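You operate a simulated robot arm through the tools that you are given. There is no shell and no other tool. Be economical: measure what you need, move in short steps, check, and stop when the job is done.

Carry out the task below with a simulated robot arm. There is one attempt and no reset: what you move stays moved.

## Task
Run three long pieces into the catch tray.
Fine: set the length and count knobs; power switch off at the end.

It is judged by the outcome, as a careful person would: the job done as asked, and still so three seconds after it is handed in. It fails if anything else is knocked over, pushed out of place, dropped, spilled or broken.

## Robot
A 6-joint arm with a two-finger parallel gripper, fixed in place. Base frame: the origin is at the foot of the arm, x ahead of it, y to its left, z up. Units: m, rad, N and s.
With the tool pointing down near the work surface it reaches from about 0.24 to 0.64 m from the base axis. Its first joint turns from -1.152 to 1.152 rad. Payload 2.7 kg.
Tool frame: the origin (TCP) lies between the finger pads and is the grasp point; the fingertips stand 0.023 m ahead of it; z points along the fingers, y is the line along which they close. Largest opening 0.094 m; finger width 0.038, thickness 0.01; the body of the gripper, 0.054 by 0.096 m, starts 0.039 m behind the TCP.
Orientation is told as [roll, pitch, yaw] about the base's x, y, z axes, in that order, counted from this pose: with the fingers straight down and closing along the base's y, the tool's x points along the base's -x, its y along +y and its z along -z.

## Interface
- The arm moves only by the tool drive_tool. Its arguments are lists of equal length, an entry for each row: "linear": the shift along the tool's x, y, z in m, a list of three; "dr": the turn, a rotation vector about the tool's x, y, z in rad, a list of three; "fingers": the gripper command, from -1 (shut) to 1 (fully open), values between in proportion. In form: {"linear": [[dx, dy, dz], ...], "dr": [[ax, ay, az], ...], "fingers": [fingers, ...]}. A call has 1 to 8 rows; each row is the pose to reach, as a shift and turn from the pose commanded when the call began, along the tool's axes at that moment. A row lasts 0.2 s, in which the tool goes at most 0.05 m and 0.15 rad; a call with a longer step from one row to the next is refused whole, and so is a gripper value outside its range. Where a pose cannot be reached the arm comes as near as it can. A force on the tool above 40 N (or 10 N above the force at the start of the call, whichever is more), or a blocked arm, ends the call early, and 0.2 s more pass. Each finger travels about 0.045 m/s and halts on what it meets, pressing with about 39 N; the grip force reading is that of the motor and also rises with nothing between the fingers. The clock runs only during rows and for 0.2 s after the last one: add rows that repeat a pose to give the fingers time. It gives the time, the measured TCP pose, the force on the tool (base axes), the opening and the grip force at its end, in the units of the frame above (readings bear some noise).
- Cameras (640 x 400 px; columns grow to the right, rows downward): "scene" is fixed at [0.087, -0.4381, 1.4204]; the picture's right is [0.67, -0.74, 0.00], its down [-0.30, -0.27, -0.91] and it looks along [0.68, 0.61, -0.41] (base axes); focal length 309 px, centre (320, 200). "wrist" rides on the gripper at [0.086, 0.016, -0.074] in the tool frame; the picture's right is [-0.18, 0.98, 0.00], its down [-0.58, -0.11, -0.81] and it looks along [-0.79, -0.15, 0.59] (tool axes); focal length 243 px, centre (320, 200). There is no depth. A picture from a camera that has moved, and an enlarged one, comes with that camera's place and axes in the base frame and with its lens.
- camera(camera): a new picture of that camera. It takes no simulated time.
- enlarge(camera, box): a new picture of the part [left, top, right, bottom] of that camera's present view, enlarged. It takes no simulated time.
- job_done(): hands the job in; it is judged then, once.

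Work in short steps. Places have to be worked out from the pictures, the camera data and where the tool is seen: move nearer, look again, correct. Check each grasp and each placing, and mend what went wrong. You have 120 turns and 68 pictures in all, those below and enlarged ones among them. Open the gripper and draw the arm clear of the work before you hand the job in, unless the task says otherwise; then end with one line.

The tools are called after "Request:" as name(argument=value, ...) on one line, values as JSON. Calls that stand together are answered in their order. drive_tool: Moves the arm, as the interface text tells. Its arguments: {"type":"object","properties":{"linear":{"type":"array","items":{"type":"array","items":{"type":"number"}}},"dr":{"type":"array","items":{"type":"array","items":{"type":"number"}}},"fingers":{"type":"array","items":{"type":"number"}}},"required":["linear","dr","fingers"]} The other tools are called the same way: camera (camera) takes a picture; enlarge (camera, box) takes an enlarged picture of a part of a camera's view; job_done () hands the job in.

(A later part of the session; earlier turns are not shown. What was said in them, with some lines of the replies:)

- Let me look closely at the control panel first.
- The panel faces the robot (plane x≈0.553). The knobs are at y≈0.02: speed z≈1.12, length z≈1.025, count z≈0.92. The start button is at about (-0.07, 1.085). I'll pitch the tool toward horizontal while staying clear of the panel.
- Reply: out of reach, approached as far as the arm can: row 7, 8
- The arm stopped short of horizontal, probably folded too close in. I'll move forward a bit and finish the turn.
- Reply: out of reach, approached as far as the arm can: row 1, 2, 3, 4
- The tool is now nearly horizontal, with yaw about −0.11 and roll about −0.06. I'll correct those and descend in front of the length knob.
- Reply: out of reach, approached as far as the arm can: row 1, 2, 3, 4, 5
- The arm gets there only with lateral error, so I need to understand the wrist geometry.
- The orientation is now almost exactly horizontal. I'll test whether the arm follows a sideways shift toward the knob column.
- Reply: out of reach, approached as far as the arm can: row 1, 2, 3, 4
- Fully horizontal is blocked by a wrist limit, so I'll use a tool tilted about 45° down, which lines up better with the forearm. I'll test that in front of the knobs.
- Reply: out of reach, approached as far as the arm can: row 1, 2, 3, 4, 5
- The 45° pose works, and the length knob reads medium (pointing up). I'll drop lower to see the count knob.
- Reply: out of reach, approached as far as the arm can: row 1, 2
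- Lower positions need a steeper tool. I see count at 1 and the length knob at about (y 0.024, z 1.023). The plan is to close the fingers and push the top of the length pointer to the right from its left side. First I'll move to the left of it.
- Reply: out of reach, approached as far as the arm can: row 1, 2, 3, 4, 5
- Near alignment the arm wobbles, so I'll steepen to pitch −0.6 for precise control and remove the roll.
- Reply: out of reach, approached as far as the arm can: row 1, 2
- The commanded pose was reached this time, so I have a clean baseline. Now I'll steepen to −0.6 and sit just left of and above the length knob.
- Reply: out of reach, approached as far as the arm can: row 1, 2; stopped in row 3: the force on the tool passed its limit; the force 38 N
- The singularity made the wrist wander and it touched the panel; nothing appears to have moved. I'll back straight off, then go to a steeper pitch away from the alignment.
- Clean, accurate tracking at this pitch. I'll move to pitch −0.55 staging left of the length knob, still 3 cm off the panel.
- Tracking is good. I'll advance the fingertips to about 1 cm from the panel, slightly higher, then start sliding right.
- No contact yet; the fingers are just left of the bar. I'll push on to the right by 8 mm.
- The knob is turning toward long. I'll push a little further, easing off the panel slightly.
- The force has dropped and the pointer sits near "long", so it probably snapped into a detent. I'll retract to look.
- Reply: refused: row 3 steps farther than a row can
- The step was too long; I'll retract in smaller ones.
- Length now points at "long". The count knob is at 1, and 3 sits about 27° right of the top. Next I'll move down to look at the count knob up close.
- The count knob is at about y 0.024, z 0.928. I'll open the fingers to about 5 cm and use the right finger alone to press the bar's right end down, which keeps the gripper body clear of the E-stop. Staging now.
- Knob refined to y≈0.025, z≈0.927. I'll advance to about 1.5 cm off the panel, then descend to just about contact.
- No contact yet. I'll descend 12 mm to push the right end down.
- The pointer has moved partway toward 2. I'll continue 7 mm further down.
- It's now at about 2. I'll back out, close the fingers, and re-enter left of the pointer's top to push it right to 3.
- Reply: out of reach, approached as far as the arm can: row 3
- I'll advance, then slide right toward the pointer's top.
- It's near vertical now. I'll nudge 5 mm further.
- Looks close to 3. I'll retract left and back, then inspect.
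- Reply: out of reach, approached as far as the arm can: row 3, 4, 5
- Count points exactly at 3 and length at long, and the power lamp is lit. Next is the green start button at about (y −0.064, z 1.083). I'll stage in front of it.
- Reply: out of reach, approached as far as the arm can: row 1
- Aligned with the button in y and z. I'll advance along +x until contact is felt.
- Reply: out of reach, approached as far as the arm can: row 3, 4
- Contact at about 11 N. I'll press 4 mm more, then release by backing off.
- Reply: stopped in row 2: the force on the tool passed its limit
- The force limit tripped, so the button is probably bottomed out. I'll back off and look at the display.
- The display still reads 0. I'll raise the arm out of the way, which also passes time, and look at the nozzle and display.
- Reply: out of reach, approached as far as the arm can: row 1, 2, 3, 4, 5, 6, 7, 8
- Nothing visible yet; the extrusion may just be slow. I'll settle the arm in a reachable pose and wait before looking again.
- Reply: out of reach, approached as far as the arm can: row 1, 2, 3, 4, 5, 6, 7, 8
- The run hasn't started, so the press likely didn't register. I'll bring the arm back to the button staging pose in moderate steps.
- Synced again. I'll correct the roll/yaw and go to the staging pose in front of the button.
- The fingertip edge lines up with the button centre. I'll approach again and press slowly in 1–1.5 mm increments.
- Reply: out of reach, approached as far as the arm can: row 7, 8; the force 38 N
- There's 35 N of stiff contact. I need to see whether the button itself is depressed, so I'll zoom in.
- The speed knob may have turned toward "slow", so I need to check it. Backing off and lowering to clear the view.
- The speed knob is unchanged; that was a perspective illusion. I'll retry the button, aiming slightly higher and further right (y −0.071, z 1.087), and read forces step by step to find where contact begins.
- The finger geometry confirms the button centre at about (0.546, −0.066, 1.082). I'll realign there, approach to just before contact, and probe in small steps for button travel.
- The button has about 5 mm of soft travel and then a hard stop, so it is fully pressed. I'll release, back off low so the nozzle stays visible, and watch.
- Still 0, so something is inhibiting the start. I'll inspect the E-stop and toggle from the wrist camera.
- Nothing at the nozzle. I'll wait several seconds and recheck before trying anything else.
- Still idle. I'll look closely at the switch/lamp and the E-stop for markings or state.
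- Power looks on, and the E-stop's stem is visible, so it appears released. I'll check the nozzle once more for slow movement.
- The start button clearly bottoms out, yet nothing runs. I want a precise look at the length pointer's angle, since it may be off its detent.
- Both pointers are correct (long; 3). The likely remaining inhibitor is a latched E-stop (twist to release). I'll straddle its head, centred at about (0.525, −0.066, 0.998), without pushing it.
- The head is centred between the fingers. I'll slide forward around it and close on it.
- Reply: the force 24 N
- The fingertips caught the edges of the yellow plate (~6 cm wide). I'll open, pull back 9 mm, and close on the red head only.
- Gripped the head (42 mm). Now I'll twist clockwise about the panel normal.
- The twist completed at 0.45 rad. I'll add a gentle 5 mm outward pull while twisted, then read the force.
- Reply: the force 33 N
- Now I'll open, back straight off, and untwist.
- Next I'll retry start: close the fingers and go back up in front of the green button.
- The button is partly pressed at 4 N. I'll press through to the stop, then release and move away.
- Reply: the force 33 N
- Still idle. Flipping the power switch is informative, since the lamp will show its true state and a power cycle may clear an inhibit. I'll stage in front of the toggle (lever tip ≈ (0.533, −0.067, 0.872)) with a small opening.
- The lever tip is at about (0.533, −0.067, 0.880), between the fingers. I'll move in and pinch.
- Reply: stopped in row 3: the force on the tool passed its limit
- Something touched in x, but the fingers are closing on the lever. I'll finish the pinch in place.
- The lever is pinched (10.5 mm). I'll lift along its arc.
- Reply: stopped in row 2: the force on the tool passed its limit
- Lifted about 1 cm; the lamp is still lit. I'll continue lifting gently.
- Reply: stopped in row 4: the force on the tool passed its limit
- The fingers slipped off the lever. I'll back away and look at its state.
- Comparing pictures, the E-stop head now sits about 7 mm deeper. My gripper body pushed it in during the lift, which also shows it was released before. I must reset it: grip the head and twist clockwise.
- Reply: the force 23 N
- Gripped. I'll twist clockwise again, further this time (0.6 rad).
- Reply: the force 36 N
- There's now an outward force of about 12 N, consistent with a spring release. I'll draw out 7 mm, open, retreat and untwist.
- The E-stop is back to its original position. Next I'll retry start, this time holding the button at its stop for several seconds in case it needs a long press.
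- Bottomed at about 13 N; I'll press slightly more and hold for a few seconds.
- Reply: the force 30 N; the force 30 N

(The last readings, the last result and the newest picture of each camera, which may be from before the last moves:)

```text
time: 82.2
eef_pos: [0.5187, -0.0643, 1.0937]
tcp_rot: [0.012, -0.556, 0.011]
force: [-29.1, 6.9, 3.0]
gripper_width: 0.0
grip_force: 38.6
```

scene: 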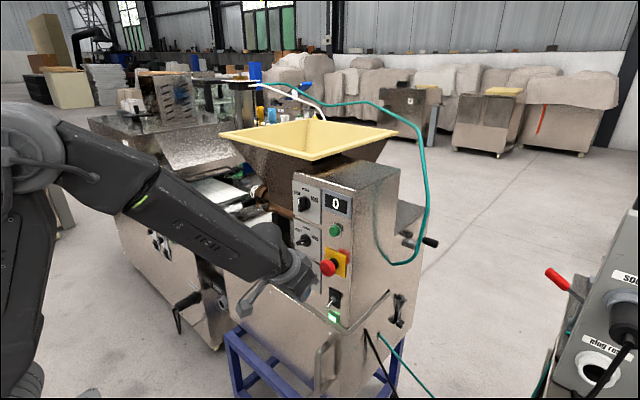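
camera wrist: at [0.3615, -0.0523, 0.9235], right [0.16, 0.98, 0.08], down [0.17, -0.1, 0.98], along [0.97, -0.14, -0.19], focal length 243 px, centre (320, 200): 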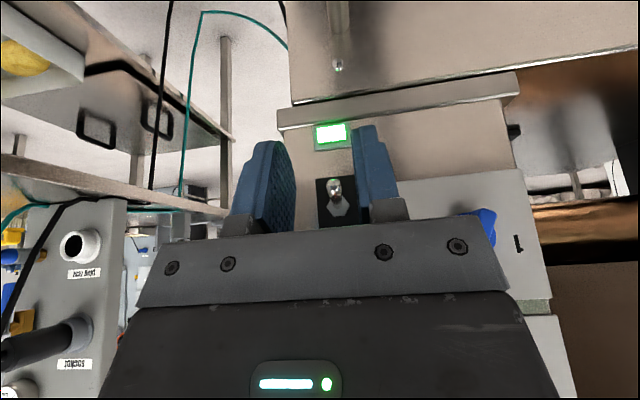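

Held over 3 s. Now I'll release, move clear, and wait before looking.

Request:
drive_tool(linear=[[0.017, 0, -0.0105], [0.034, 0, -0.021], [0.051, 0, -0.0315], [0.068, 0, -0.042], [0.085, 0, -0.015], [0.104, 0, 0.015], [0.121, 0, 0.043], [0.145, 0, 0.043]], dr=[[0, 0, 0], [0, 0, 0], [0, 0, 0], [0, 0, 0], [0, 0.0, 0], [0, 0.05, 0], [0, 0.08, 0], [0, 0.08, 0]], fingers=[-1, -1, -1, -1, -1, -1, -1, -1])

Request:
drive_tool(linear=[[0, 0, 0], [0, 0, 0], [0, 0, 0], [0, 0, 0], [0, 0, 0], [0, 0, 0], [0, 0, 0], [0, 0, 0]], dr=[[0, 0, 0], [0, 0, 0], [0, 0, 0], [0, 0, 0], [0, 0, 0], [0, 0, 0], [0, 0, 0], [0, 0, 0]], fingers=[-1, -1, -1, -1, -1, -1, -1, -1])

Request:
drive_tool(linear=[[0, 0, 0], [0, 0, 0], [0, 0, 0], [0, 0, 0], [0, 0, 0], [0, 0, 0], [0, 0, 0], [0, 0, 0]], dr=[[0, 0, 0], [0, 0, 0], [0, 0, 0], [0, 0, 0], [0, 0, 0], [0, 0, 0], [0, 0, 0], [0, 0, 0]], fingers=[-1, -1, -1, -1, -1, -1, -1, -1])

Request:
enlarge(camera="scene", box=[200, 150, 370, 320])

```text
time: 84.0
eef_pos: [0.421, -0.0672, 0.9776]
tcp_rot: [0.011, -0.48, 0.016]
force: [1.0, -0.1, -0.1]
gripper_width: 0.0
grip_force: 39.3
```

```text
time: 85.8
eef_pos: [0.421, -0.0673, 0.9768]
tcp_rot: [0.011, -0.479, 0.015]
force: [0.6, 0.8, 0.2]
gripper_width: 0.0
grip_force: 39.1
```

```text
time: 87.7
eef_pos: [0.4208, -0.0683, 0.9766]
tcp_rot: [0.01, -0.481, 0.014]
force: [-0.6, -1.1, 0.6]
gripper_width: 0.0
grip_force: 39.1
```

```text
2.35 times, centred on (285, 235) of scene
camera zoom: at [0.087, -0.4381, 1.4204], right [0.67, -0.74, 0.0], down [-0.3, -0.27, -0.91], along [0.68, 0.61, -0.41], focal length 728 px, centre (402, 118)
```

zoom: 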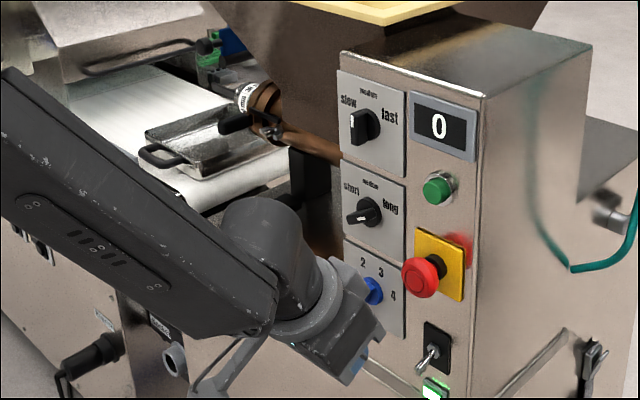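

Still idle. The power toggle is the remaining unknown, and it must be flipped anyway. My earlier attempt hit the E-stop with the wrist, so this time I'll use more tilt (−0.6) to keep the wrist clear. Testing reach first.

Request:
drive_tool(linear=[[0.001, 0.001, 0.023], [0.002, 0.001, 0.046], [0.003, 0.001, 0.07], [0.004, 0.001, 0.0925], [0.004, 0.001, 0.0925]], dr=[[0, -0.03, 0], [0, -0.06, 0], [0, -0.09, 0], [0, -0.12, 0], [0, -0.12, 0]], fingers=[-0.3, -0.3, -0.3, -0.3, -0.3])

```text
time: 88.8
eef_pos: [0.4571, -0.0627, 0.8934]
tcp_rot: [0.012, -0.599, 0.011]
force: [-0.4, 0.2, -0.7]
gripper_width: 0.0327
grip_force: 0.0
out of reach, approached as far as the arm can: row 2
```

Reachable. I'll advance around the lever with open fingers.

Request:
drive_tool(linear=[[-0.015, -0.004, 0.012], [-0.029, -0.004, 0.024], [-0.0435, -0.004, 0.0357], [-0.0435, -0.004, 0.0357]], dr=[[0, 0, 0], [0, 0, 0], [0, 0, 0], [0, 0, 0]], fingers=[-0.3, -0.3, -0.3, -0.3])

Request:
drive_tool(linear=[[0, 0, 0], [0, 0, 0], [0, 0, 0]], dr=[[0, 0, 0], [0, 0, 0], [0, 0, 0]], fingers=[-1, -1, -1])

```text
time: 89.8
eef_pos: [0.5132, -0.067, 0.8901]
tcp_rot: [0.011, -0.601, 0.013]
force: [-0.4, -1.3, 1.5]
gripper_width: 0.0327
grip_force: 0.0
```

```text
time: 90.7
eef_pos: [0.5127, -0.0675, 0.8886]
tcp_rot: [0.01, -0.599, 0.012]
force: [2.0, 1.3, -2.0]
gripper_width: 0.0104
grip_force: 44.6
```

Lever gripped with no stray contact. I'll lift along its arc.

Request:
drive_tool(linear=[[-0.0023, 0, -0.0069], [-0.0048, 0, -0.0124], [-0.0096, 0, -0.0176], [-0.0158, 0, -0.0231], [-0.0158, 0, -0.0231]], dr=[[0, 0, 0], [0, 0, 0], [0, 0, 0], [0, 0, 0], [0, 0, 0]], fingers=[-1, -1, -1, -1, -1])

```text
time: 91.8
eef_pos: [0.5102, -0.0684, 0.9156]
tcp_rot: [0.012, -0.588, 0.008]
force: [-29.8, -3.2, -16.1]
gripper_width: 0.0001
grip_force: 42.5
```

The fingers came off the lever near the top. I'll back off and check the lamp and lever.

Request:
drive_tool(linear=[[0.016, 0, -0.011], [0.033, 0, -0.022], [0.05, 0, -0.034], [0.03, 0, -0.068], [0.01, 0, -0.1], [0.005, 0, -0.105], [0.005, 0, -0.105]], dr=[[0, 0, 0], [0, 0, 0], [0, 0.05, 0], [0, 0.1, 0], [0, 0.12, 0], [0, 0.12, 0], [0, 0.12, 0]], fingers=[-1, -1, -1, -1, -1, -1, -1])

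Request:
enlarge(camera="scene", box=[260, 180, 370, 330])

```text
time: 93.5
eef_pos: [0.4489, -0.0681, 1.0037]
tcp_rot: [0.011, -0.48, 0.012]
force: [0.5, -0.5, -0.1]
gripper_width: 0.0
grip_force: 42.5
out of reach, approached as far as the arm can: row 4
```

```text
2.67 times, centred on (315, 255) of scene
camera zoom: at [0.087, -0.4381, 1.4204], right [0.67, -0.74, 0.0], down [-0.3, -0.27, -0.91], along [0.68, 0.61, -0.41], focal length 825 px, centre (333, 53)
```

zoom: 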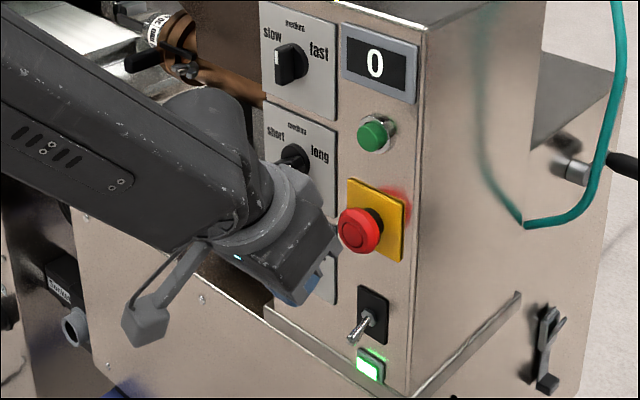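

The lever is still down and the E-stop has been bumped in again; I'll reset it afterwards. Since start is inert, the switch may actually be off now, with a decorative lamp. I'll flip it up while the pushed-in E-stop gives extra clearance, using more tilt.

Request:
drive_tool(linear=[[0.01, 0.001, 0.026], [0.02, 0.001, 0.052], [0.03, 0.0016, 0.078], [0.041, 0.0016, 0.1027], [0.041, 0.0016, 0.1027], [0.041, 0.0016, 0.1027]], dr=[[0, -0.04, 0], [0, -0.08, 0], [0, -0.12, 0], [0, -0.17, 0], [0, -0.17, 0], [0, -0.17, 0]], fingers=[-0.3, -0.3, -0.3, -0.3, -0.3, -0.3])

```text
time: 94.8
eef_pos: [0.4603, -0.064, 0.8915]
tcp_rot: [0.012, -0.65, 0.01]
force: [-0.8, -0.7, -0.4]
gripper_width: 0.033
grip_force: 0.1
out of reach, approached as far as the arm can: row 2, 3
```

Reached. I'll advance around the lever and pinch.

Request:
drive_tool(linear=[[-0.015, -0.0025, 0.012], [-0.03, -0.0025, 0.024], [-0.0385, -0.0025, 0.031], [-0.045, -0.0025, 0.0361], [-0.045, -0.0025, 0.0361]], dr=[[0, 0, 0], [0, 0, 0], [0, 0, 0], [0, 0, 0], [0, 0, 0]], fingers=[-0.3, -0.3, -0.3, -0.3, -0.3])

Request:
drive_tool(linear=[[0, 0, 0], [0, 0, 0], [0, 0, 0]], dr=[[0, 0, 0], [0, 0, 0], [0, 0, 0]], fingers=[-1, -1, -1])

```text
time: 96.0
eef_pos: [0.5195, -0.0677, 0.8904]
tcp_rot: [0.012, -0.648, 0.01]
force: [-0.3, -0.2, 0.4]
gripper_width: 0.0331
grip_force: 0.0
```

```text
time: 96.8
eef_pos: [0.5203, -0.0666, 0.8907]
tcp_rot: [0.013, -0.652, 0.012]
force: [-3.5, 23.9, 1.5]
gripper_width: 0.0106
grip_force: 44.9
```

Gripped deeper this time. I'll lift in small steps, watching force.

Request:
drive_tool(linear=[[-0.0016, 0.001, -0.0038], [-0.0032, 0.001, -0.0076], [-0.0032, 0.001, -0.0076]], dr=[[0, 0, 0], [0, 0, 0], [0, 0, 0]], fingers=[-1, -1, -1])

Request:
drive_tool(linear=[[-0.0024, 0, -0.0032], [-0.0048, 0, -0.0064], [-0.0048, 0, -0.0064]], dr=[[0, 0, 0], [0, 0, 0], [0, 0, 0]], fingers=[-1, -1, -1])

```text
time: 97.7
eef_pos: [0.5177, -0.0675, 0.8964]
tcp_rot: [0.012, -0.642, 0.013]
force: [5.8, 18.9, -27.6]
gripper_width: 0.0102
grip_force: 44.2
```

```text
time: 98.5
eef_pos: [0.5155, -0.0656, 0.9056]
tcp_rot: [0.01, -0.64, 0.013]
force: [-2.1, 20.9, -27.4]
gripper_width: 0.0103
grip_force: 45.0
```

Still gripping with about 27 N resistance. I'll continue up.

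Request:
drive_tool(linear=[[-0.0032, 0, -0.0026], [-0.0064, 0, -0.0052], [-0.0064, 0, -0.0052]], dr=[[0, 0, 0], [0, 0, 0], [0, 0, 0]], fingers=[-1, -1, -1])

Request:
drive_tool(linear=[[-0.0032, 0, -0.0026], [-0.0064, 0, -0.0052], [-0.0064, 0, -0.0052]], dr=[[0, 0, 0], [0, 0, 0], [0, 0, 0]], fingers=[-1, -1, -1])

```text
time: 99.1
eef_pos: [0.5162, -0.0669, 0.9084]
tcp_rot: [0.015, -0.637, 0.011]
force: [5.2, 2.1, -6.3]
gripper_width: 0.0105
grip_force: 44.8
stopped in row 3: the force on the tool passed its limit (the readings are from after the stop); the commanded pose is now the measured one
```

```text
time: 99.8
eef_pos: [0.5152, -0.0669, 0.9099]
tcp_rot: [0.014, -0.623, 0.012]
force: [8.7, -0.8, -10.6]
gripper_width: 0.0106
grip_force: 44.7
stopped in row 3: the force on the tool passed its limit (the readings are from after the stop); the commanded pose is now the measured one
```

Resistance is now stiff at +19 mm, so the lever has probably reached the upper stop. I'll open and back straight out.

Request:
drive_tool(linear=[[0, 0, 0], [0, 0, 0], [0.016, 0, -0.012], [0.032, 0, -0.024], [0.048, 0, -0.036], [0.048, 0, -0.036]], dr=[[0, 0, 0], [0, 0, 0], [0, 0, 0], [0, 0, 0], [0, 0, 0], [0, 0, 0]], fingers=[-0.3, -0.3, -0.3, -0.3, -0.3, -0.3])

```text
time: 101.2
eef_pos: [0.4545, -0.0665, 0.9097]
tcp_rot: [0.013, -0.622, 0.012]
force: [0.0, 0.3, -0.2]
gripper_width: 0.0331
grip_force: 0.1
```

Next, the E-stop reset: I'll go in front of it, open, then slide over the head.

Request:
drive_tool(linear=[[-0.013, 0, -0.02], [-0.026, 0, -0.04], [-0.039, 0, -0.06], [-0.0523, 0, -0.0807], [-0.0523, 0, -0.0807]], dr=[[0, 0.035, 0], [0, 0.07, 0], [0, 0.105, 0], [0, 0.142, 0], [0, 0.142, 0]], fingers=[0.45, 0.45, 0.45, 0.45, 0.45])

Request:
drive_tool(linear=[[-0.02, 0, 0.0104], [-0.04, 0, 0.0208], [-0.0595, 0, 0.031], [-0.0595, 0, 0.031], [-0.0595, 0, 0.031], [-0.0595, 0, 0.031], [-0.0595, 0, 0.031]], dr=[[0, 0, 0], [0, 0, 0], [0, 0, 0], [0, 0, 0], [0, 0, 0], [0, 0, 0], [0, 0, 0]], fingers=[0.45, 0.45, 0.45, 0.45, -0.3, -0.3, -0.3])

```text
time: 102.3
eef_pos: [0.4478, -0.069, 1.0075]
tcp_rot: [0.012, -0.481, 0.011]
force: [-0.6, -0.1, 0.2]
gripper_width: 0.0683
grip_force: 0.0
out of reach, approached as far as the arm can: row 3
```

```text
time: 104.0
eef_pos: [0.5187, -0.0668, 1.0057]
tcp_rot: [0.012, -0.48, 0.012]
force: [0.6, 14.4, 0.3]
gripper_width: 0.0418
grip_force: 45.4
```

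The head is gripped. Twist clockwise, then draw out and open.

Request:
drive_tool(linear=[[0, 0, 0], [0, 0, 0], [0, 0, 0], [0, 0, 0], [0, 0, 0], [0, 0, 0]], dr=[[-0.106, 0, 0.055], [-0.213, 0, 0.111], [-0.32, 0, 0.166], [-0.426, 0, 0.222], [-0.532, 0, 0.277], [-0.532, 0, 0.277]], fingers=[-0.3, -0.3, -0.3, -0.3, -0.3, -0.3])

Request:
drive_tool(linear=[[0.003, 0, -0.0016], [0.0062, 0, -0.0032], [0.0062, 0, -0.0032], [0.0062, 0, -0.0032], [0.0062, 0, -0.0032]], dr=[[0, 0, 0], [0, 0, 0], [0, 0, 0], [0, 0, 0], [0, 0, 0]], fingers=[-0.3, -0.3, 0.45, 0.45, 0.45])

Request:
drive_tool(linear=[[0.02, 0, -0.0105], [0.04, 0, -0.021], [0.053, 0, -0.0277], [0.053, 0, -0.0277], [0.053, 0, -0.0277], [0.053, 0, -0.0277], [0.053, 0, -0.0277]], dr=[[0, 0, 0], [0.1, 0, -0.052], [0.213, 0, -0.111], [0.32, 0, -0.166], [0.426, 0, -0.222], [0.532, 0, -0.277], [0.532, 0, -0.277]], fingers=[0.45, 0.45, 0.45, 0.45, 0.45, 0.45, 0.45])

```text
time: 105.3
eef_pos: [0.5162, -0.0699, 1.0048]
tcp_rot: [0.668, -0.387, -0.273]
force: [-8.1, -9.4, -9.3]
gripper_width: 0.0416
grip_force: 44.9
```

```text
time: 106.5
eef_pos: [0.5098, -0.0682, 1.0085]
tcp_rot: [0.669, -0.39, -0.271]
force: [-0.2, -0.2, -0.2]
gripper_width: 0.0679
grip_force: 0.1
```

```text
time: 108.2
eef_pos: [0.4504, -0.07, 1.0065]
tcp_rot: [0.01, -0.482, 0.013]
force: [-0.2, 0.3, -0.2]
gripper_width: 0.0681
grip_force: 0.1
```

Same release signature as before. Next I'll press start again.

Request:
drive_tool(linear=[[-0.014, 0.002, -0.027], [-0.028, 0.004, -0.054], [-0.04, 0.004, -0.0772], [-0.059, 0.004, -0.071], [-0.076, 0.004, -0.059], [-0.076, 0.004, -0.059]], dr=[[0, -0.03, 0], [0, -0.06, 0], [0, -0.08, 0], [0, -0.08, 0], [0, -0.08, 0], [0, -0.08, 0]], fingers=[-1, -1, -1, -1, -1, -1])

Request:
drive_tool(linear=[[-0.0085, 0, 0.0053], [-0.017, 0, 0.0106], [-0.0205, 0, 0.0128], [-0.0245, 0, 0.0153], [-0.0245, 0, 0.0153]], dr=[[0, 0, 0], [0, 0, 0], [0, 0, 0], [0, 0, 0], [0, 0, 0]], fingers=[-1, -1, -1, -1, -1])

```text
time: 109.5
eef_pos: [0.4919, -0.0664, 1.0913]
tcp_rot: [0.014, -0.561, 0.012]
force: [-0.1, 0.4, 0.1]
gripper_width: 0.0
grip_force: 39.5
```

```text
time: 110.8
eef_pos: [0.5186, -0.065, 1.0936]
tcp_rot: [0.012, -0.557, 0.011]
force: [-24.2, -3.7, 4.5]
gripper_width: 0.0
grip_force: 39.1
```

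The button bottomed at 24 N. I'll release, move clear, and wait about 14 s.

Request:
drive_tool(linear=[[0.017, 0, -0.0105], [0.034, 0, -0.021], [0.051, 0, -0.0315], [0.068, 0, -0.042], [0.085, 0, -0.015], [0.104, 0, 0.015], [0.121, 0, 0.043], [0.145, 0, 0.043]], dr=[[0, 0, 0], [0, 0, 0], [0, 0, 0], [0, 0, 0], [0, 0.0, 0], [0, 0.05, 0], [0, 0.08, 0], [0, 0.08, 0]], fingers=[-1, -1, -1, -1, -1, -1, -1, -1])

Request:
drive_tool(linear=[[0, 0, 0], [0, 0, 0], [0, 0, 0], [0, 0, 0], [0, 0, 0], [0, 0, 0], [0, 0, 0], [0, 0, 0]], dr=[[0, 0, 0], [0, 0, 0], [0, 0, 0], [0, 0, 0], [0, 0, 0], [0, 0, 0], [0, 0, 0], [0, 0, 0]], fingers=[-1, -1, -1, -1, -1, -1, -1, -1])

Request:
drive_tool(linear=[[0, 0, 0], [0, 0, 0], [0, 0, 0], [0, 0, 0], [0, 0, 0], [0, 0, 0], [0, 0, 0], [0, 0, 0]], dr=[[0, 0, 0], [0, 0, 0], [0, 0, 0], [0, 0, 0], [0, 0, 0], [0, 0, 0], [0, 0, 0], [0, 0, 0]], fingers=[-1, -1, -1, -1, -1, -1, -1, -1])

Request:
drive_tool(linear=[[0, 0, 0], [0, 0, 0], [0, 0, 0], [0, 0, 0], [0, 0, 0], [0, 0, 0], [0, 0, 0], [0, 0, 0]], dr=[[0, 0, 0], [0, 0, 0], [0, 0, 0], [0, 0, 0], [0, 0, 0], [0, 0, 0], [0, 0, 0], [0, 0, 0]], fingers=[-1, -1, -1, -1, -1, -1, -1, -1])

Request:
drive_tool(linear=[[0, 0, 0], [0, 0, 0], [0, 0, 0], [0, 0, 0], [0, 0, 0], [0, 0, 0], [0, 0, 0], [0, 0, 0]], dr=[[0, 0, 0], [0, 0, 0], [0, 0, 0], [0, 0, 0], [0, 0, 0], [0, 0, 0], [0, 0, 0], [0, 0, 0]], fingers=[-1, -1, -1, -1, -1, -1, -1, -1])

Request:
drive_tool(linear=[[0, 0, 0], [0, 0, 0], [0, 0, 0], [0, 0, 0], [0, 0, 0], [0, 0, 0], [0, 0, 0], [0, 0, 0]], dr=[[0, 0, 0], [0, 0, 0], [0, 0, 0], [0, 0, 0], [0, 0, 0], [0, 0, 0], [0, 0, 0], [0, 0, 0]], fingers=[-1, -1, -1, -1, -1, -1, -1, -1])

Request:
drive_tool(linear=[[0, 0, 0], [0, 0, 0], [0, 0, 0], [0, 0, 0], [0, 0, 0], [0, 0, 0], [0, 0, 0], [0, 0, 0]], dr=[[0, 0, 0], [0, 0, 0], [0, 0, 0], [0, 0, 0], [0, 0, 0], [0, 0, 0], [0, 0, 0], [0, 0, 0]], fingers=[-1, -1, -1, -1, -1, -1, -1, -1])

Request:
drive_tool(linear=[[0, 0, 0], [0, 0, 0], [0, 0, 0], [0, 0, 0], [0, 0, 0], [0, 0, 0], [0, 0, 0], [0, 0, 0]], dr=[[0, 0, 0], [0, 0, 0], [0, 0, 0], [0, 0, 0], [0, 0, 0], [0, 0, 0], [0, 0, 0], [0, 0, 0]], fingers=[-1, -1, -1, -1, -1, -1, -1, -1])

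```text
time: 112.5
eef_pos: [0.4194, -0.0642, 0.9807]
tcp_rot: [0.01, -0.479, 0.015]
force: [-0.4, -0.4, 0.1]
gripper_width: 0.0
grip_force: 38.4
```

```text
time: 114.3
eef_pos: [0.4181, -0.064, 0.9804]
tcp_rot: [0.013, -0.48, 0.013]
force: [-0.4, -0.6, -0.1]
gripper_width: 0.0002
grip_force: 39.2
```

```text
time: 116.2
eef_pos: [0.4185, -0.0647, 0.9805]
tcp_rot: [0.011, -0.48, 0.014]
force: [-0.4, 0.1, -0.2]
gripper_width: 0.0
grip_force: 38.9
```

```text
time: 118.0
eef_pos: [0.4192, -0.0648, 0.9807]
tcp_rot: [0.011, -0.481, 0.014]
force: [-0.5, -0.7, 0.2]
gripper_width: 0.0
grip_force: 38.4
```

```text
time: 119.8
eef_pos: [0.4183, -0.0628, 0.9804]
tcp_rot: [0.012, -0.479, 0.012]
force: [0.2, -0.1, -0.4]
gripper_width: 0.0001
grip_force: 39.3
```

```text
time: 121.5
eef_pos: [0.4197, -0.0633, 0.9815]
tcp_rot: [0.012, -0.48, 0.013]
force: [0.6, -0.5, 0.5]
gripper_width: 0.0
grip_force: 38.9
```

```text
time: 123.3
eef_pos: [0.4195, -0.0636, 0.9814]
tcp_rot: [0.013, -0.479, 0.015]
force: [-1.0, 0.0, -0.4]
gripper_width: 0.0002
grip_force: 39.3
```

```text
time: 125.2
eef_pos: [0.4187, -0.0644, 0.9816]
tcp_rot: [0.014, -0.481, 0.015]
force: [-0.9, -0.4, -0.5]
gripper_width: 0.0003
grip_force: 39.0
```

Now the last picture: display, tray, E-stop, lever and lamp together.

Request:
enlarge(camera="scene", box=[200, 160, 370, 330])

```text
2.35 times, centred on (285, 245) of scene
camera zoom: at [0.087, -0.4381, 1.4204], right [0.67, -0.74, 0.0], down [-0.3, -0.27, -0.91], along [0.68, 0.61, -0.41], focal length 728 px, centre (402, 94)
```

zoom: 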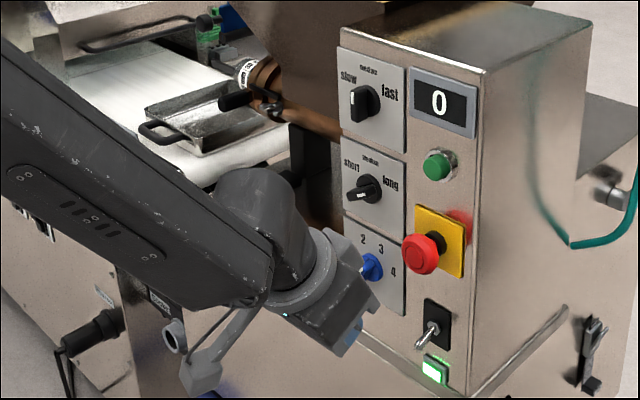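

I'm out of pictures. The machine is still idle, the lever is still down (it slipped through my pinch), and the E-stop is back out. I'll make one more lift of the lever, rotating the tool with it like a wrench, then press start again. Staging first.

Request:
drive_tool(linear=[[0.001, -0.001, 0.023], [0.002, -0.002, 0.046], [0.003, -0.003, 0.07], [0.004, -0.003, 0.094], [0.004, -0.003, 0.094]], dr=[[0, -0.03, 0], [0, -0.06, 0], [0, -0.08, 0], [0, -0.1, 0], [0, -0.1, 0]], fingers=[-0.3, -0.3, -0.3, -0.3, -0.3])

```text
time: 126.3
eef_pos: [0.4603, -0.0674, 0.8946]
tcp_rot: [0.011, -0.579, 0.013]
force: [0.3, 0.8, -1.2]
gripper_width: 0.0326
grip_force: 0.0
out of reach, approached as far as the arm can: row 2
```

I'll advance and pinch.

Request:
drive_tool(linear=[[-0.015, 0, 0.012], [-0.03, 0, 0.023], [-0.0385, 0, 0.03], [-0.045, 0, 0.035], [-0.045, 0, 0.035]], dr=[[0, 0, 0], [0, 0, 0], [0, 0, 0], [0, 0, 0], [0, 0, 0]], fingers=[-0.3, -0.3, -0.3, -0.3, -0.3])

Request:
drive_tool(linear=[[0, 0, 0], [0, 0, 0], [0, 0, 0]], dr=[[0, 0, 0], [0, 0, 0], [0, 0, 0]], fingers=[-1, -1, -1])

```text
time: 127.5
eef_pos: [0.5163, -0.0657, 0.8906]
tcp_rot: [0.011, -0.58, 0.012]
force: [0.7, 0.4, 0.5]
gripper_width: 0.0332
grip_force: 0.0
```

```text
time: 128.3
eef_pos: [0.5161, -0.067, 0.8921]
tcp_rot: [0.011, -0.579, 0.008]
force: [3.3, -7.1, -1.5]
gripper_width: 0.0105
grip_force: 45.1
```

Wrench-style lift now.

Request:
drive_tool(linear=[[-0.0021, 0, -0.003], [-0.0046, 0, -0.0058], [-0.0073, 0, -0.0084], [-0.0098, 0, -0.0104], [-0.0098, 0, -0.0104]], dr=[[0, -0.09, 0], [0, -0.18, 0], [0, -0.27, 0], [0, -0.35, 0], [0, -0.35, 0]], fingers=[-1, -1, -1, -1, -1])

```text
time: 129.6
eef_pos: [0.5158, -0.0668, 0.9017]
tcp_rot: [0.018, -0.914, 0.004]
force: [-11.3, -13.4, -20.3]
gripper_width: 0.0102
grip_force: 45.0
```

It reached pitch −0.91 with the grip kept. I'll continue the rotation.

Request:
drive_tool(linear=[[-0.004, 0, -0.0015], [-0.0079, 0, -0.0029], [-0.012, 0, -0.0035], [-0.0161, 0, -0.0041], [-0.0161, 0, -0.0041]], dr=[[0, -0.1, 0], [0, -0.2, 0], [0, -0.3, 0], [0, -0.4, 0], [0, -0.4, 0]], fingers=[-1, -1, -1, -1, -1])

```text
time: 130.8
eef_pos: [0.5271, -0.0638, 0.9225]
tcp_rot: [0.041, -1.336, -0.013]
force: [-0.1, 0.3, 0.2]
gripper_width: 0.0001
grip_force: 42.6
```

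The tool is now nearly horizontal (pitch −1.34) and off the lever, and that pose is reachable here. That lets me push the lever up from beneath: back off, drop below it, come in, and raise.

Request:
drive_tool(linear=[[0.005, -0.001, -0.02], [0.01, -0.002, -0.04], [0.014, -0.003, -0.0584], [0.014, -0.003, -0.0584]], dr=[[0, 0, 0], [0, 0, 0], [0, 0, 0], [0, 0, 0]], fingers=[-1, -1, -1, -1])

Request:
drive_tool(linear=[[0.023, 0, 0.0056], [0.047, 0, 0.0113], [0.0705, 0, 0.0169], [0.0705, 0, 0.0169], [0.0705, 0, 0.0169]], dr=[[0, 0, 0], [0, 0, 0], [0, 0, 0], [0, 0, 0], [0, 0, 0]], fingers=[-1, -1, -1, -1, -1])

```text
time: 131.8
eef_pos: [0.4655, -0.0702, 0.9222]
tcp_rot: [0.042, -1.329, -0.022]
force: [-0.2, 0.4, 0.2]
gripper_width: 0.0
grip_force: 42.2
```

```text
time: 132.9
eef_pos: [0.4648, -0.0672, 0.8486]
tcp_rot: [0.044, -1.33, -0.022]
force: [0.5, 0.4, 0.1]
gripper_width: 0.0
grip_force: 42.5
```

Fully reachable. I'll advance beneath the lever, watching for contact with the ledge or lamp.

Request:
drive_tool(linear=[[-0.005, 0, 0.0155], [-0.0105, 0, 0.031], [-0.013, 0, 0.039], [-0.0156, 0, 0.0466]], dr=[[0, 0, 0], [0, 0, 0], [0, 0, 0], [0, 0, 0]], fingers=[-1, -1, -1, -1])

```text
time: 133.9
eef_pos: [0.5132, -0.0682, 0.8523]
tcp_rot: [0.043, -1.33, -0.024]
force: [-0.4, -0.2, -0.3]
gripper_width: 0.0
grip_force: 42.4
```

No contact. Now raise 45 mm to push the lever up.

Request:
drive_tool(linear=[[-0.0087, 0, -0.0022], [-0.0175, 0, -0.0043], [-0.0262, 0, -0.0065], [-0.035, 0, -0.0087], [-0.0437, 0, -0.0108], [-0.0437, 0, -0.0108]], dr=[[0, 0, 0], [0, 0, 0], [0, 0, 0], [0, 0, 0], [0, 0, 0], [0, 0, 0]], fingers=[-1, -1, -1, -1, -1, -1])

```text
time: 135.1
eef_pos: [0.5083, -0.0684, 0.8825]
tcp_rot: [0.044, -1.294, -0.026]
force: [-2.1, 0.8, 0.1]
gripper_width: 0.0
grip_force: 42.6
stopped in row 5: the force on the tool passed its limit (the readings are from after the stop); the commanded pose is now the measured one
```

The fingers passed the lever's lower position without stopping and met a firm stop only at the height matching the lever being up, so it's likely flipped. I'll back off and return to pitch −0.58.

Request:
drive_tool(linear=[[0.006, 0, -0.021], [0.012, 0, -0.042], [0.0178, 0, -0.0625], [0.0178, 0, -0.0625], [0.0178, 0, -0.0625], [0.0178, 0, -0.0625], [0.0178, 0, -0.0625], [0.0178, 0, -0.0625]], dr=[[0, 0, 0], [0, 0.14, 0], [0, 0.28, 0], [0, 0.42, 0], [0, 0.56, 0], [0, 0.7, 0], [0, 0.72, 0], [0, 0.72, 0]], fingers=[-1, -1, -1, -1, -1, -1, -1, -1])

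```text
time: 136.9
eef_pos: [0.4439, -0.0707, 0.8831]
tcp_rot: [0.013, -0.576, 0.009]
force: [-0.7, 1.0, 0.2]
gripper_width: 0.0
grip_force: 42.3
```

Smooth. Rising to the start button height.

Request:
drive_tool(linear=[[-0.023, 0.001, -0.035], [-0.046, 0.002, -0.07], [-0.069, 0.003, -0.105], [-0.092, 0.004, -0.141], [-0.1153, 0.0045, -0.176], [-0.1153, 0.0045, -0.176]], dr=[[0, 0, 0], [0, 0.01, 0], [0, 0.01, 0], [0, 0.02, 0], [0, 0.02, 0], [0, 0.02, 0]], fingers=[-1, -1, -1, -1, -1, -1])

```text
time: 138.3
eef_pos: [0.4427, -0.0691, 1.0902]
tcp_rot: [0.014, -0.556, 0.008]
force: [-0.4, -0.6, -0.4]
gripper_width: 0.0
grip_force: 42.4
```

Advance and press start.

Request:
drive_tool(linear=[[-0.02, 0.003, 0.0117], [-0.04, 0.004, 0.0234], [-0.056, 0.004, 0.0328], [-0.0615, 0.004, 0.036], [-0.0645, 0.004, 0.0378], [-0.0668, 0.004, 0.0391], [-0.0668, 0.004, 0.0391], [-0.0668, 0.004, 0.0391]], dr=[[0, 0, 0], [0, 0, 0], [0, 0, 0], [0, 0, 0], [0, 0, 0], [0, 0, 0], [0, 0, 0], [0, 0, 0]], fingers=[-1, -1, -1, -1, -1, -1, -1, -1])

```text
time: 140.1
eef_pos: [0.5184, -0.0632, 1.0945]
tcp_rot: [0.016, -0.551, 0.011]
force: [-33.1, -4.2, -1.3]
gripper_width: 0.0
grip_force: 42.3
```

Pressed fully (33 N). I'll release, back off, and wait for the run.

Request:
drive_tool(linear=[[0.017, 0, -0.0105], [0.034, 0, -0.021], [0.051, 0, -0.0315], [0.068, 0, -0.042], [0.068, 0, -0.042], [0.068, 0, -0.042], [0.068, 0, -0.042], [0.068, 0, -0.042]], dr=[[0, 0, 0], [0, 0, 0], [0, 0, 0], [0, 0, 0], [0, 0, 0], [0, 0, 0], [0, 0, 0], [0, 0, 0]], fingers=[-1, -1, -1, -1, -1, -1, -1, -1])

Request:
drive_tool(linear=[[0, 0, 0], [0, 0, 0], [0, 0, 0], [0, 0, 0], [0, 0, 0], [0, 0, 0], [0, 0, 0], [0, 0, 0]], dr=[[0, 0, 0], [0, 0, 0], [0, 0, 0], [0, 0, 0], [0, 0, 0], [0, 0, 0], [0, 0, 0], [0, 0, 0]], fingers=[-1, -1, -1, -1, -1, -1, -1, -1])

Request:
drive_tool(linear=[[0, 0, 0], [0, 0, 0], [0, 0, 0], [0, 0, 0], [0, 0, 0], [0, 0, 0], [0, 0, 0], [0, 0, 0]], dr=[[0, 0, 0], [0, 0, 0], [0, 0, 0], [0, 0, 0], [0, 0, 0], [0, 0, 0], [0, 0, 0], [0, 0, 0]], fingers=[-1, -1, -1, -1, -1, -1, -1, -1])

Request:
drive_tool(linear=[[0, 0, 0], [0, 0, 0], [0, 0, 0], [0, 0, 0], [0, 0, 0], [0, 0, 0], [0, 0, 0], [0, 0, 0]], dr=[[0, 0, 0], [0, 0, 0], [0, 0, 0], [0, 0, 0], [0, 0, 0], [0, 0, 0], [0, 0, 0], [0, 0, 0]], fingers=[-1, -1, -1, -1, -1, -1, -1, -1])

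Request:
drive_tool(linear=[[0, 0, 0], [0, 0, 0], [0, 0, 0], [0, 0, 0], [0, 0, 0], [0, 0, 0], [0, 0, 0], [0, 0, 0]], dr=[[0, 0, 0], [0, 0, 0], [0, 0, 0], [0, 0, 0], [0, 0, 0], [0, 0, 0], [0, 0, 0], [0, 0, 0]], fingers=[-1, -1, -1, -1, -1, -1, -1, -1])

Request:
drive_tool(linear=[[0, 0, 0], [0, 0, 0], [0, 0, 0], [0, 0, 0], [0, 0, 0], [0, 0, 0], [0, 0, 0], [0, 0, 0]], dr=[[0, 0, 0], [0, 0, 0], [0, 0, 0], [0, 0, 0], [0, 0, 0], [0, 0, 0], [0, 0, 0], [0, 0, 0]], fingers=[-1, -1, -1, -1, -1, -1, -1, -1])

Request:
drive_tool(linear=[[0, 0, 0], [0, 0, 0], [0, 0, 0], [0, 0, 0], [0, 0, 0], [0, 0, 0], [0, 0, 0], [0, 0, 0]], dr=[[0, 0, 0], [0, 0, 0], [0, 0, 0], [0, 0, 0], [0, 0, 0], [0, 0, 0], [0, 0, 0], [0, 0, 0]], fingers=[-1, -1, -1, -1, -1, -1, -1, -1])

Request:
drive_tool(linear=[[0, 0, 0], [0, 0, 0], [0, 0, 0], [0, 0, 0], [0, 0, 0], [0, 0, 0], [0, 0, 0], [0, 0, 0]], dr=[[0, 0, 0], [0, 0, 0], [0, 0, 0], [0, 0, 0], [0, 0, 0], [0, 0, 0], [0, 0, 0], [0, 0, 0]], fingers=[-1, -1, -1, -1, -1, -1, -1, -1])

Request:
drive_tool(linear=[[0, 0, 0], [0, 0, 0], [0, 0, 0], [0, 0, 0], [0, 0, 0], [0, 0, 0], [0, 0, 0], [0, 0, 0]], dr=[[0, 0, 0], [0, 0, 0], [0, 0, 0], [0, 0, 0], [0, 0, 0], [0, 0, 0], [0, 0, 0], [0, 0, 0]], fingers=[-1, -1, -1, -1, -1, -1, -1, -1])

Request:
drive_tool(linear=[[0, 0, 0], [0, 0, 0], [0, 0, 0], [0, 0, 0], [0, 0, 0], [0, 0, 0], [0, 0, 0], [0, 0, 0]], dr=[[0, 0, 0], [0, 0, 0], [0, 0, 0], [0, 0, 0], [0, 0, 0], [0, 0, 0], [0, 0, 0], [0, 0, 0]], fingers=[-1, -1, -1, -1, -1, -1, -1, -1])

Request:
drive_tool(linear=[[0, 0, 0], [0, 0, 0], [0, 0, 0], [0, 0, 0], [0, 0, 0], [0, 0, 0], [0, 0, 0], [0, 0, 0]], dr=[[0, 0, 0], [0, 0, 0], [0, 0, 0], [0, 0, 0], [0, 0, 0], [0, 0, 0], [0, 0, 0], [0, 0, 0]], fingers=[-1, -1, -1, -1, -1, -1, -1, -1])

Request:
drive_tool(linear=[[0, 0, 0], [0, 0, 0], [0, 0, 0], [0, 0, 0], [0, 0, 0], [0, 0, 0], [0, 0, 0], [0, 0, 0]], dr=[[0, 0, 0], [0, 0, 0], [0, 0, 0], [0, 0, 0], [0, 0, 0], [0, 0, 0], [0, 0, 0], [0, 0, 0]], fingers=[-1, -1, -1, -1, -1, -1, -1, -1])

Request:
drive_tool(linear=[[0, 0, 0], [0, 0, 0], [0, 0, 0], [0, 0, 0], [0, 0, 0], [0, 0, 0], [0, 0, 0], [0, 0, 0]], dr=[[0, 0, 0], [0, 0, 0], [0, 0, 0], [0, 0, 0], [0, 0, 0], [0, 0, 0], [0, 0, 0], [0, 0, 0]], fingers=[-1, -1, -1, -1, -1, -1, -1, -1])

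Request:
drive_tool(linear=[[0, 0, 0], [0, 0, 0], [0, 0, 0], [0, 0, 0], [0, 0, 0], [0, 0, 0], [0, 0, 0], [0, 0, 0]], dr=[[0, 0, 0], [0, 0, 0], [0, 0, 0], [0, 0, 0], [0, 0, 0], [0, 0, 0], [0, 0, 0], [0, 0, 0]], fingers=[-1, -1, -1, -1, -1, -1, -1, -1])

Request:
drive_tool(linear=[[0, 0, 0], [0, 0, 0], [0, 0, 0], [0, 0, 0], [0, 0, 0], [0, 0, 0], [0, 0, 0], [0, 0, 0]], dr=[[0, 0, 0], [0, 0, 0], [0, 0, 0], [0, 0, 0], [0, 0, 0], [0, 0, 0], [0, 0, 0], [0, 0, 0]], fingers=[-1, -1, -1, -1, -1, -1, -1, -1])

Request:
drive_tool(linear=[[0, 0, 0], [0, 0, 0], [0, 0, 0], [0, 0, 0], [0, 0, 0], [0, 0, 0], [0, 0, 0], [0, 0, 0]], dr=[[0, 0, 0], [0, 0, 0], [0, 0, 0], [0, 0, 0], [0, 0, 0], [0, 0, 0], [0, 0, 0], [0, 0, 0]], fingers=[-1, -1, -1, -1, -1, -1, -1, -1])

```text
time: 141.9
eef_pos: [0.4405, -0.0643, 1.0942]
tcp_rot: [0.015, -0.556, 0.01]
force: [0.4, -0.4, -0.4]
gripper_width: 0.0002
grip_force: 42.7
```

```text
time: 143.7
eef_pos: [0.4407, -0.0642, 1.0936]
tcp_rot: [0.015, -0.558, 0.01]
force: [-0.2, 0.3, -0.2]
gripper_width: 0.0
grip_force: 42.3
```

```text
time: 145.5
eef_pos: [0.4418, -0.0651, 1.0943]
tcp_rot: [0.014, -0.556, 0.011]
force: [-0.3, 0.0, 0.7]
gripper_width: 0.0
grip_force: 43.1
```

```text
time: 147.3
eef_pos: [0.4407, -0.064, 1.0942]
tcp_rot: [0.014, -0.556, 0.01]
force: [-0.2, -0.5, -0.4]
gripper_width: 0.0001
grip_force: 42.3
```

```text
time: 149.1
eef_pos: [0.4413, -0.0633, 1.0947]
tcp_rot: [0.014, -0.556, 0.01]
force: [-0.3, -1.0, 0.9]
gripper_width: 0.0
grip_force: 42.5
```

```text
time: 150.9
eef_pos: [0.4409, -0.0638, 1.0936]
tcp_rot: [0.014, -0.559, 0.01]
force: [-0.7, -0.3, -0.2]
gripper_width: 0.0
grip_force: 42.3
```

```text
time: 152.7
eef_pos: [0.4414, -0.0648, 1.0946]
tcp_rot: [0.014, -0.557, 0.009]
force: [0.8, -0.1, -0.1]
gripper_width: 0.0
grip_force: 43.0
```

```text
time: 154.5
eef_pos: [0.44, -0.066, 1.095]
tcp_rot: [0.015, -0.557, 0.011]
force: [0.5, -0.7, 1.2]
gripper_width: 0.0
grip_force: 42.7
```

```text
time: 156.3
eef_pos: [0.4413, -0.0653, 1.0937]
tcp_rot: [0.014, -0.557, 0.011]
force: [1.1, -0.5, -0.9]
gripper_width: 0.0
grip_force: 42.4
```

```text
time: 158.1
eef_pos: [0.4415, -0.0653, 1.0941]
tcp_rot: [0.013, -0.555, 0.011]
force: [-0.3, 0.1, -0.2]
gripper_width: 0.0002
grip_force: 42.0
```

```text
time: 159.9
eef_pos: [0.4412, -0.064, 1.0948]
tcp_rot: [0.014, -0.556, 0.011]
force: [-0.1, 0.1, -0.4]
gripper_width: 0.0
grip_force: 42.5
```

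```text
time: 161.7
eef_pos: [0.441, -0.0641, 1.0947]
tcp_rot: [0.014, -0.558, 0.01]
force: [0.0, -0.3, -0.3]
gripper_width: 0.0
grip_force: 42.3
```

```text
time: 163.5
eef_pos: [0.4412, -0.0645, 1.0939]
tcp_rot: [0.014, -0.557, 0.011]
force: [-0.1, 0.7, 0.5]
gripper_width: 0.0
grip_force: 42.6
```

```text
time: 165.3
eef_pos: [0.4418, -0.0644, 1.0936]
tcp_rot: [0.015, -0.557, 0.01]
force: [-0.5, 0.1, 0.0]
gripper_width: 0.0002
grip_force: 42.8
```

```text
time: 167.1
eef_pos: [0.44, -0.0642, 1.0938]
tcp_rot: [0.014, -0.557, 0.011]
force: [0.4, 0.1, 1.3]
gripper_width: 0.0001
grip_force: 42.4
```

```text
time: 168.9
eef_pos: [0.4409, -0.0643, 1.0944]
tcp_rot: [0.013, -0.557, 0.01]
force: [-0.3, 0.3, -0.4]
gripper_width: 0.0
grip_force: 42.7
```

I've waited 29 s. Now for power off: with the lever up as "on", I push it down. Going back to the low standoff.

Request:
drive_tool(linear=[[0.022, -0.001, 0.036], [0.045, -0.002, 0.072], [0.067, -0.003, 0.107], [0.089, -0.004, 0.143], [0.1116, -0.004, 0.179], [0.1116, -0.004, 0.179]], dr=[[0, 0, 0], [0, -0.01, 0], [0, -0.02, 0], [0, -0.02, 0], [0, -0.02, 0], [0, -0.02, 0]], fingers=[-1, -1, -1, -1, -1, -1])

Request:
drive_tool(linear=[[0, 0, 0], [0, 0, 0], [0, 0, 0], [0, 0, 0], [0, 0, 0], [0, 0, 0]], dr=[[0, -0.14, 0], [0, -0.28, 0], [0, -0.42, 0], [0, -0.56, 0], [0, -0.7, 0], [0, -0.7, 0]], fingers=[-1, -1, -1, -1, -1, -1])

```text
time: 170.3
eef_pos: [0.4392, -0.0658, 0.8855]
tcp_rot: [0.014, -0.574, 0.009]
force: [0.3, 0.2, 0.4]
gripper_width: 0.0001
grip_force: 43.0
```

```text
time: 171.7
eef_pos: [0.44, -0.066, 0.8849]
tcp_rot: [0.042, -1.277, -0.023]
force: [-0.2, -0.2, -0.1]
gripper_width: 0.0
grip_force: 43.0
```

I'll go above the lever, then forward.

Request:
drive_tool(linear=[[-0.028, 0, -0.0084], [-0.0555, 0, -0.0168], [-0.063, 0, 0.006], [-0.07, 0, 0.029], [-0.0767, 0, 0.0531], [-0.0767, 0, 0.0531]], dr=[[0, 0, 0], [0, 0, 0], [0, 0, 0], [0, 0, 0], [0, 0, 0], [0, 0, 0]], fingers=[-1, -1, -1, -1, -1, -1])

Request:
drive_tool(linear=[[0.01, 0, 0.003], [0.02, 0, 0.006], [0.03, 0, 0.009], [0.04, 0, 0.012], [0.048, 0, 0.0145], [0.048, 0, 0.0145]], dr=[[0, 0, 0], [0, 0, 0], [0, 0, 0], [0, 0, 0], [0, 0, 0], [0, 0, 0]], fingers=[-1, -1, -1, -1, -1, -1])

```text
time: 173.1
eef_pos: [0.5147, -0.0675, 0.943]
tcp_rot: [0.041, -1.276, -0.022]
force: [-0.2, -0.7, 0.0]
gripper_width: 0.0001
grip_force: 42.1
```

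```text
time: 173.9
eef_pos: [0.5148, -0.0641, 0.9185]
tcp_rot: [0.045, -1.297, -0.028]
force: [-7.3, 0.3, 9.8]
gripper_width: 0.0
grip_force: 42.0
stopped in row 4: the force on the tool passed its limit (the readings are from after the stop); the commanded pose is now the measured one
```

Contact at the lever; I'll keep pressing down a bit.

Request:
drive_tool(linear=[[0.004, 0, 0.0012], [0.008, 0, 0.0024], [0.012, 0, 0.0036], [0.016, 0, 0.0048]], dr=[[0, 0, 0], [0, 0, 0], [0, 0, 0], [0, 0, 0]], fingers=[-1, -1, -1, -1])

```text
time: 174.4
eef_pos: [0.5177, -0.0642, 0.9186]
tcp_rot: [0.047, -1.309, -0.032]
force: [-4.4, -1.1, 8.5]
gripper_width: 0.0003
grip_force: 42.5
stopped in row 2: the force on the tool passed its limit (the readings are from after the stop); the commanded pose is now the measured one
```

It's rigid at the same height, consistent with the lever resting at its down stop. I'll back straight off and draw the arm clear.

Request:
drive_tool(linear=[[-0.004, 0, -0.02], [0.0, 0, -0.045], [0.005, 0, -0.07], [0.005, 0, -0.09], [0.005, 0, -0.09]], dr=[[0, 0, 0], [0, 0, 0], [0, 0.14, 0], [0, 0.28, 0], [0, 0.28, 0]], fingers=[-1, -1, -1, -1, -1])

Request:
drive_tool(linear=[[0, 0, 0], [0, 0, 0], [0, 0, 0], [0, 0, 0], [0, 0, 0]], dr=[[0, 0.14, 0], [0, 0.28, 0], [0, 0.42, 0], [0, 0.5, 0], [0, 0.5, 0]], fingers=[1, 1, 1, 1, 1])

```text
time: 175.6
eef_pos: [0.4287, -0.0652, 0.9363]
tcp_rot: [0.022, -1.024, -0.005]
force: [0.1, -0.2, 0.1]
gripper_width: 0.0
grip_force: 42.3
```

```text
time: 176.8
eef_pos: [0.428, -0.0641, 0.9366]
tcp_rot: [0.012, -0.526, 0.008]
force: [0.1, -0.4, -0.3]
gripper_width: 0.0942
grip_force: 0.1
```

The arm is clear of the panel with the gripper open. With no pictures left I can't check anything more, so I'm handing in.

Request:
job_done()

```text
The job is handed in.
```

The job is probably not done: I never saw a piece come out, and in my last picture the tray was empty and the display read 0. The length knob is at long and the count knob at 3, but start did nothing after repeated full presses. I then worked the power switch and pressed start once more with no pictures left, so I can't say whether that run happened or whether the power is off (I left the lever pressed down). I also knocked the E-stop in twice and twisted it back out, and it looked out in my last picture.
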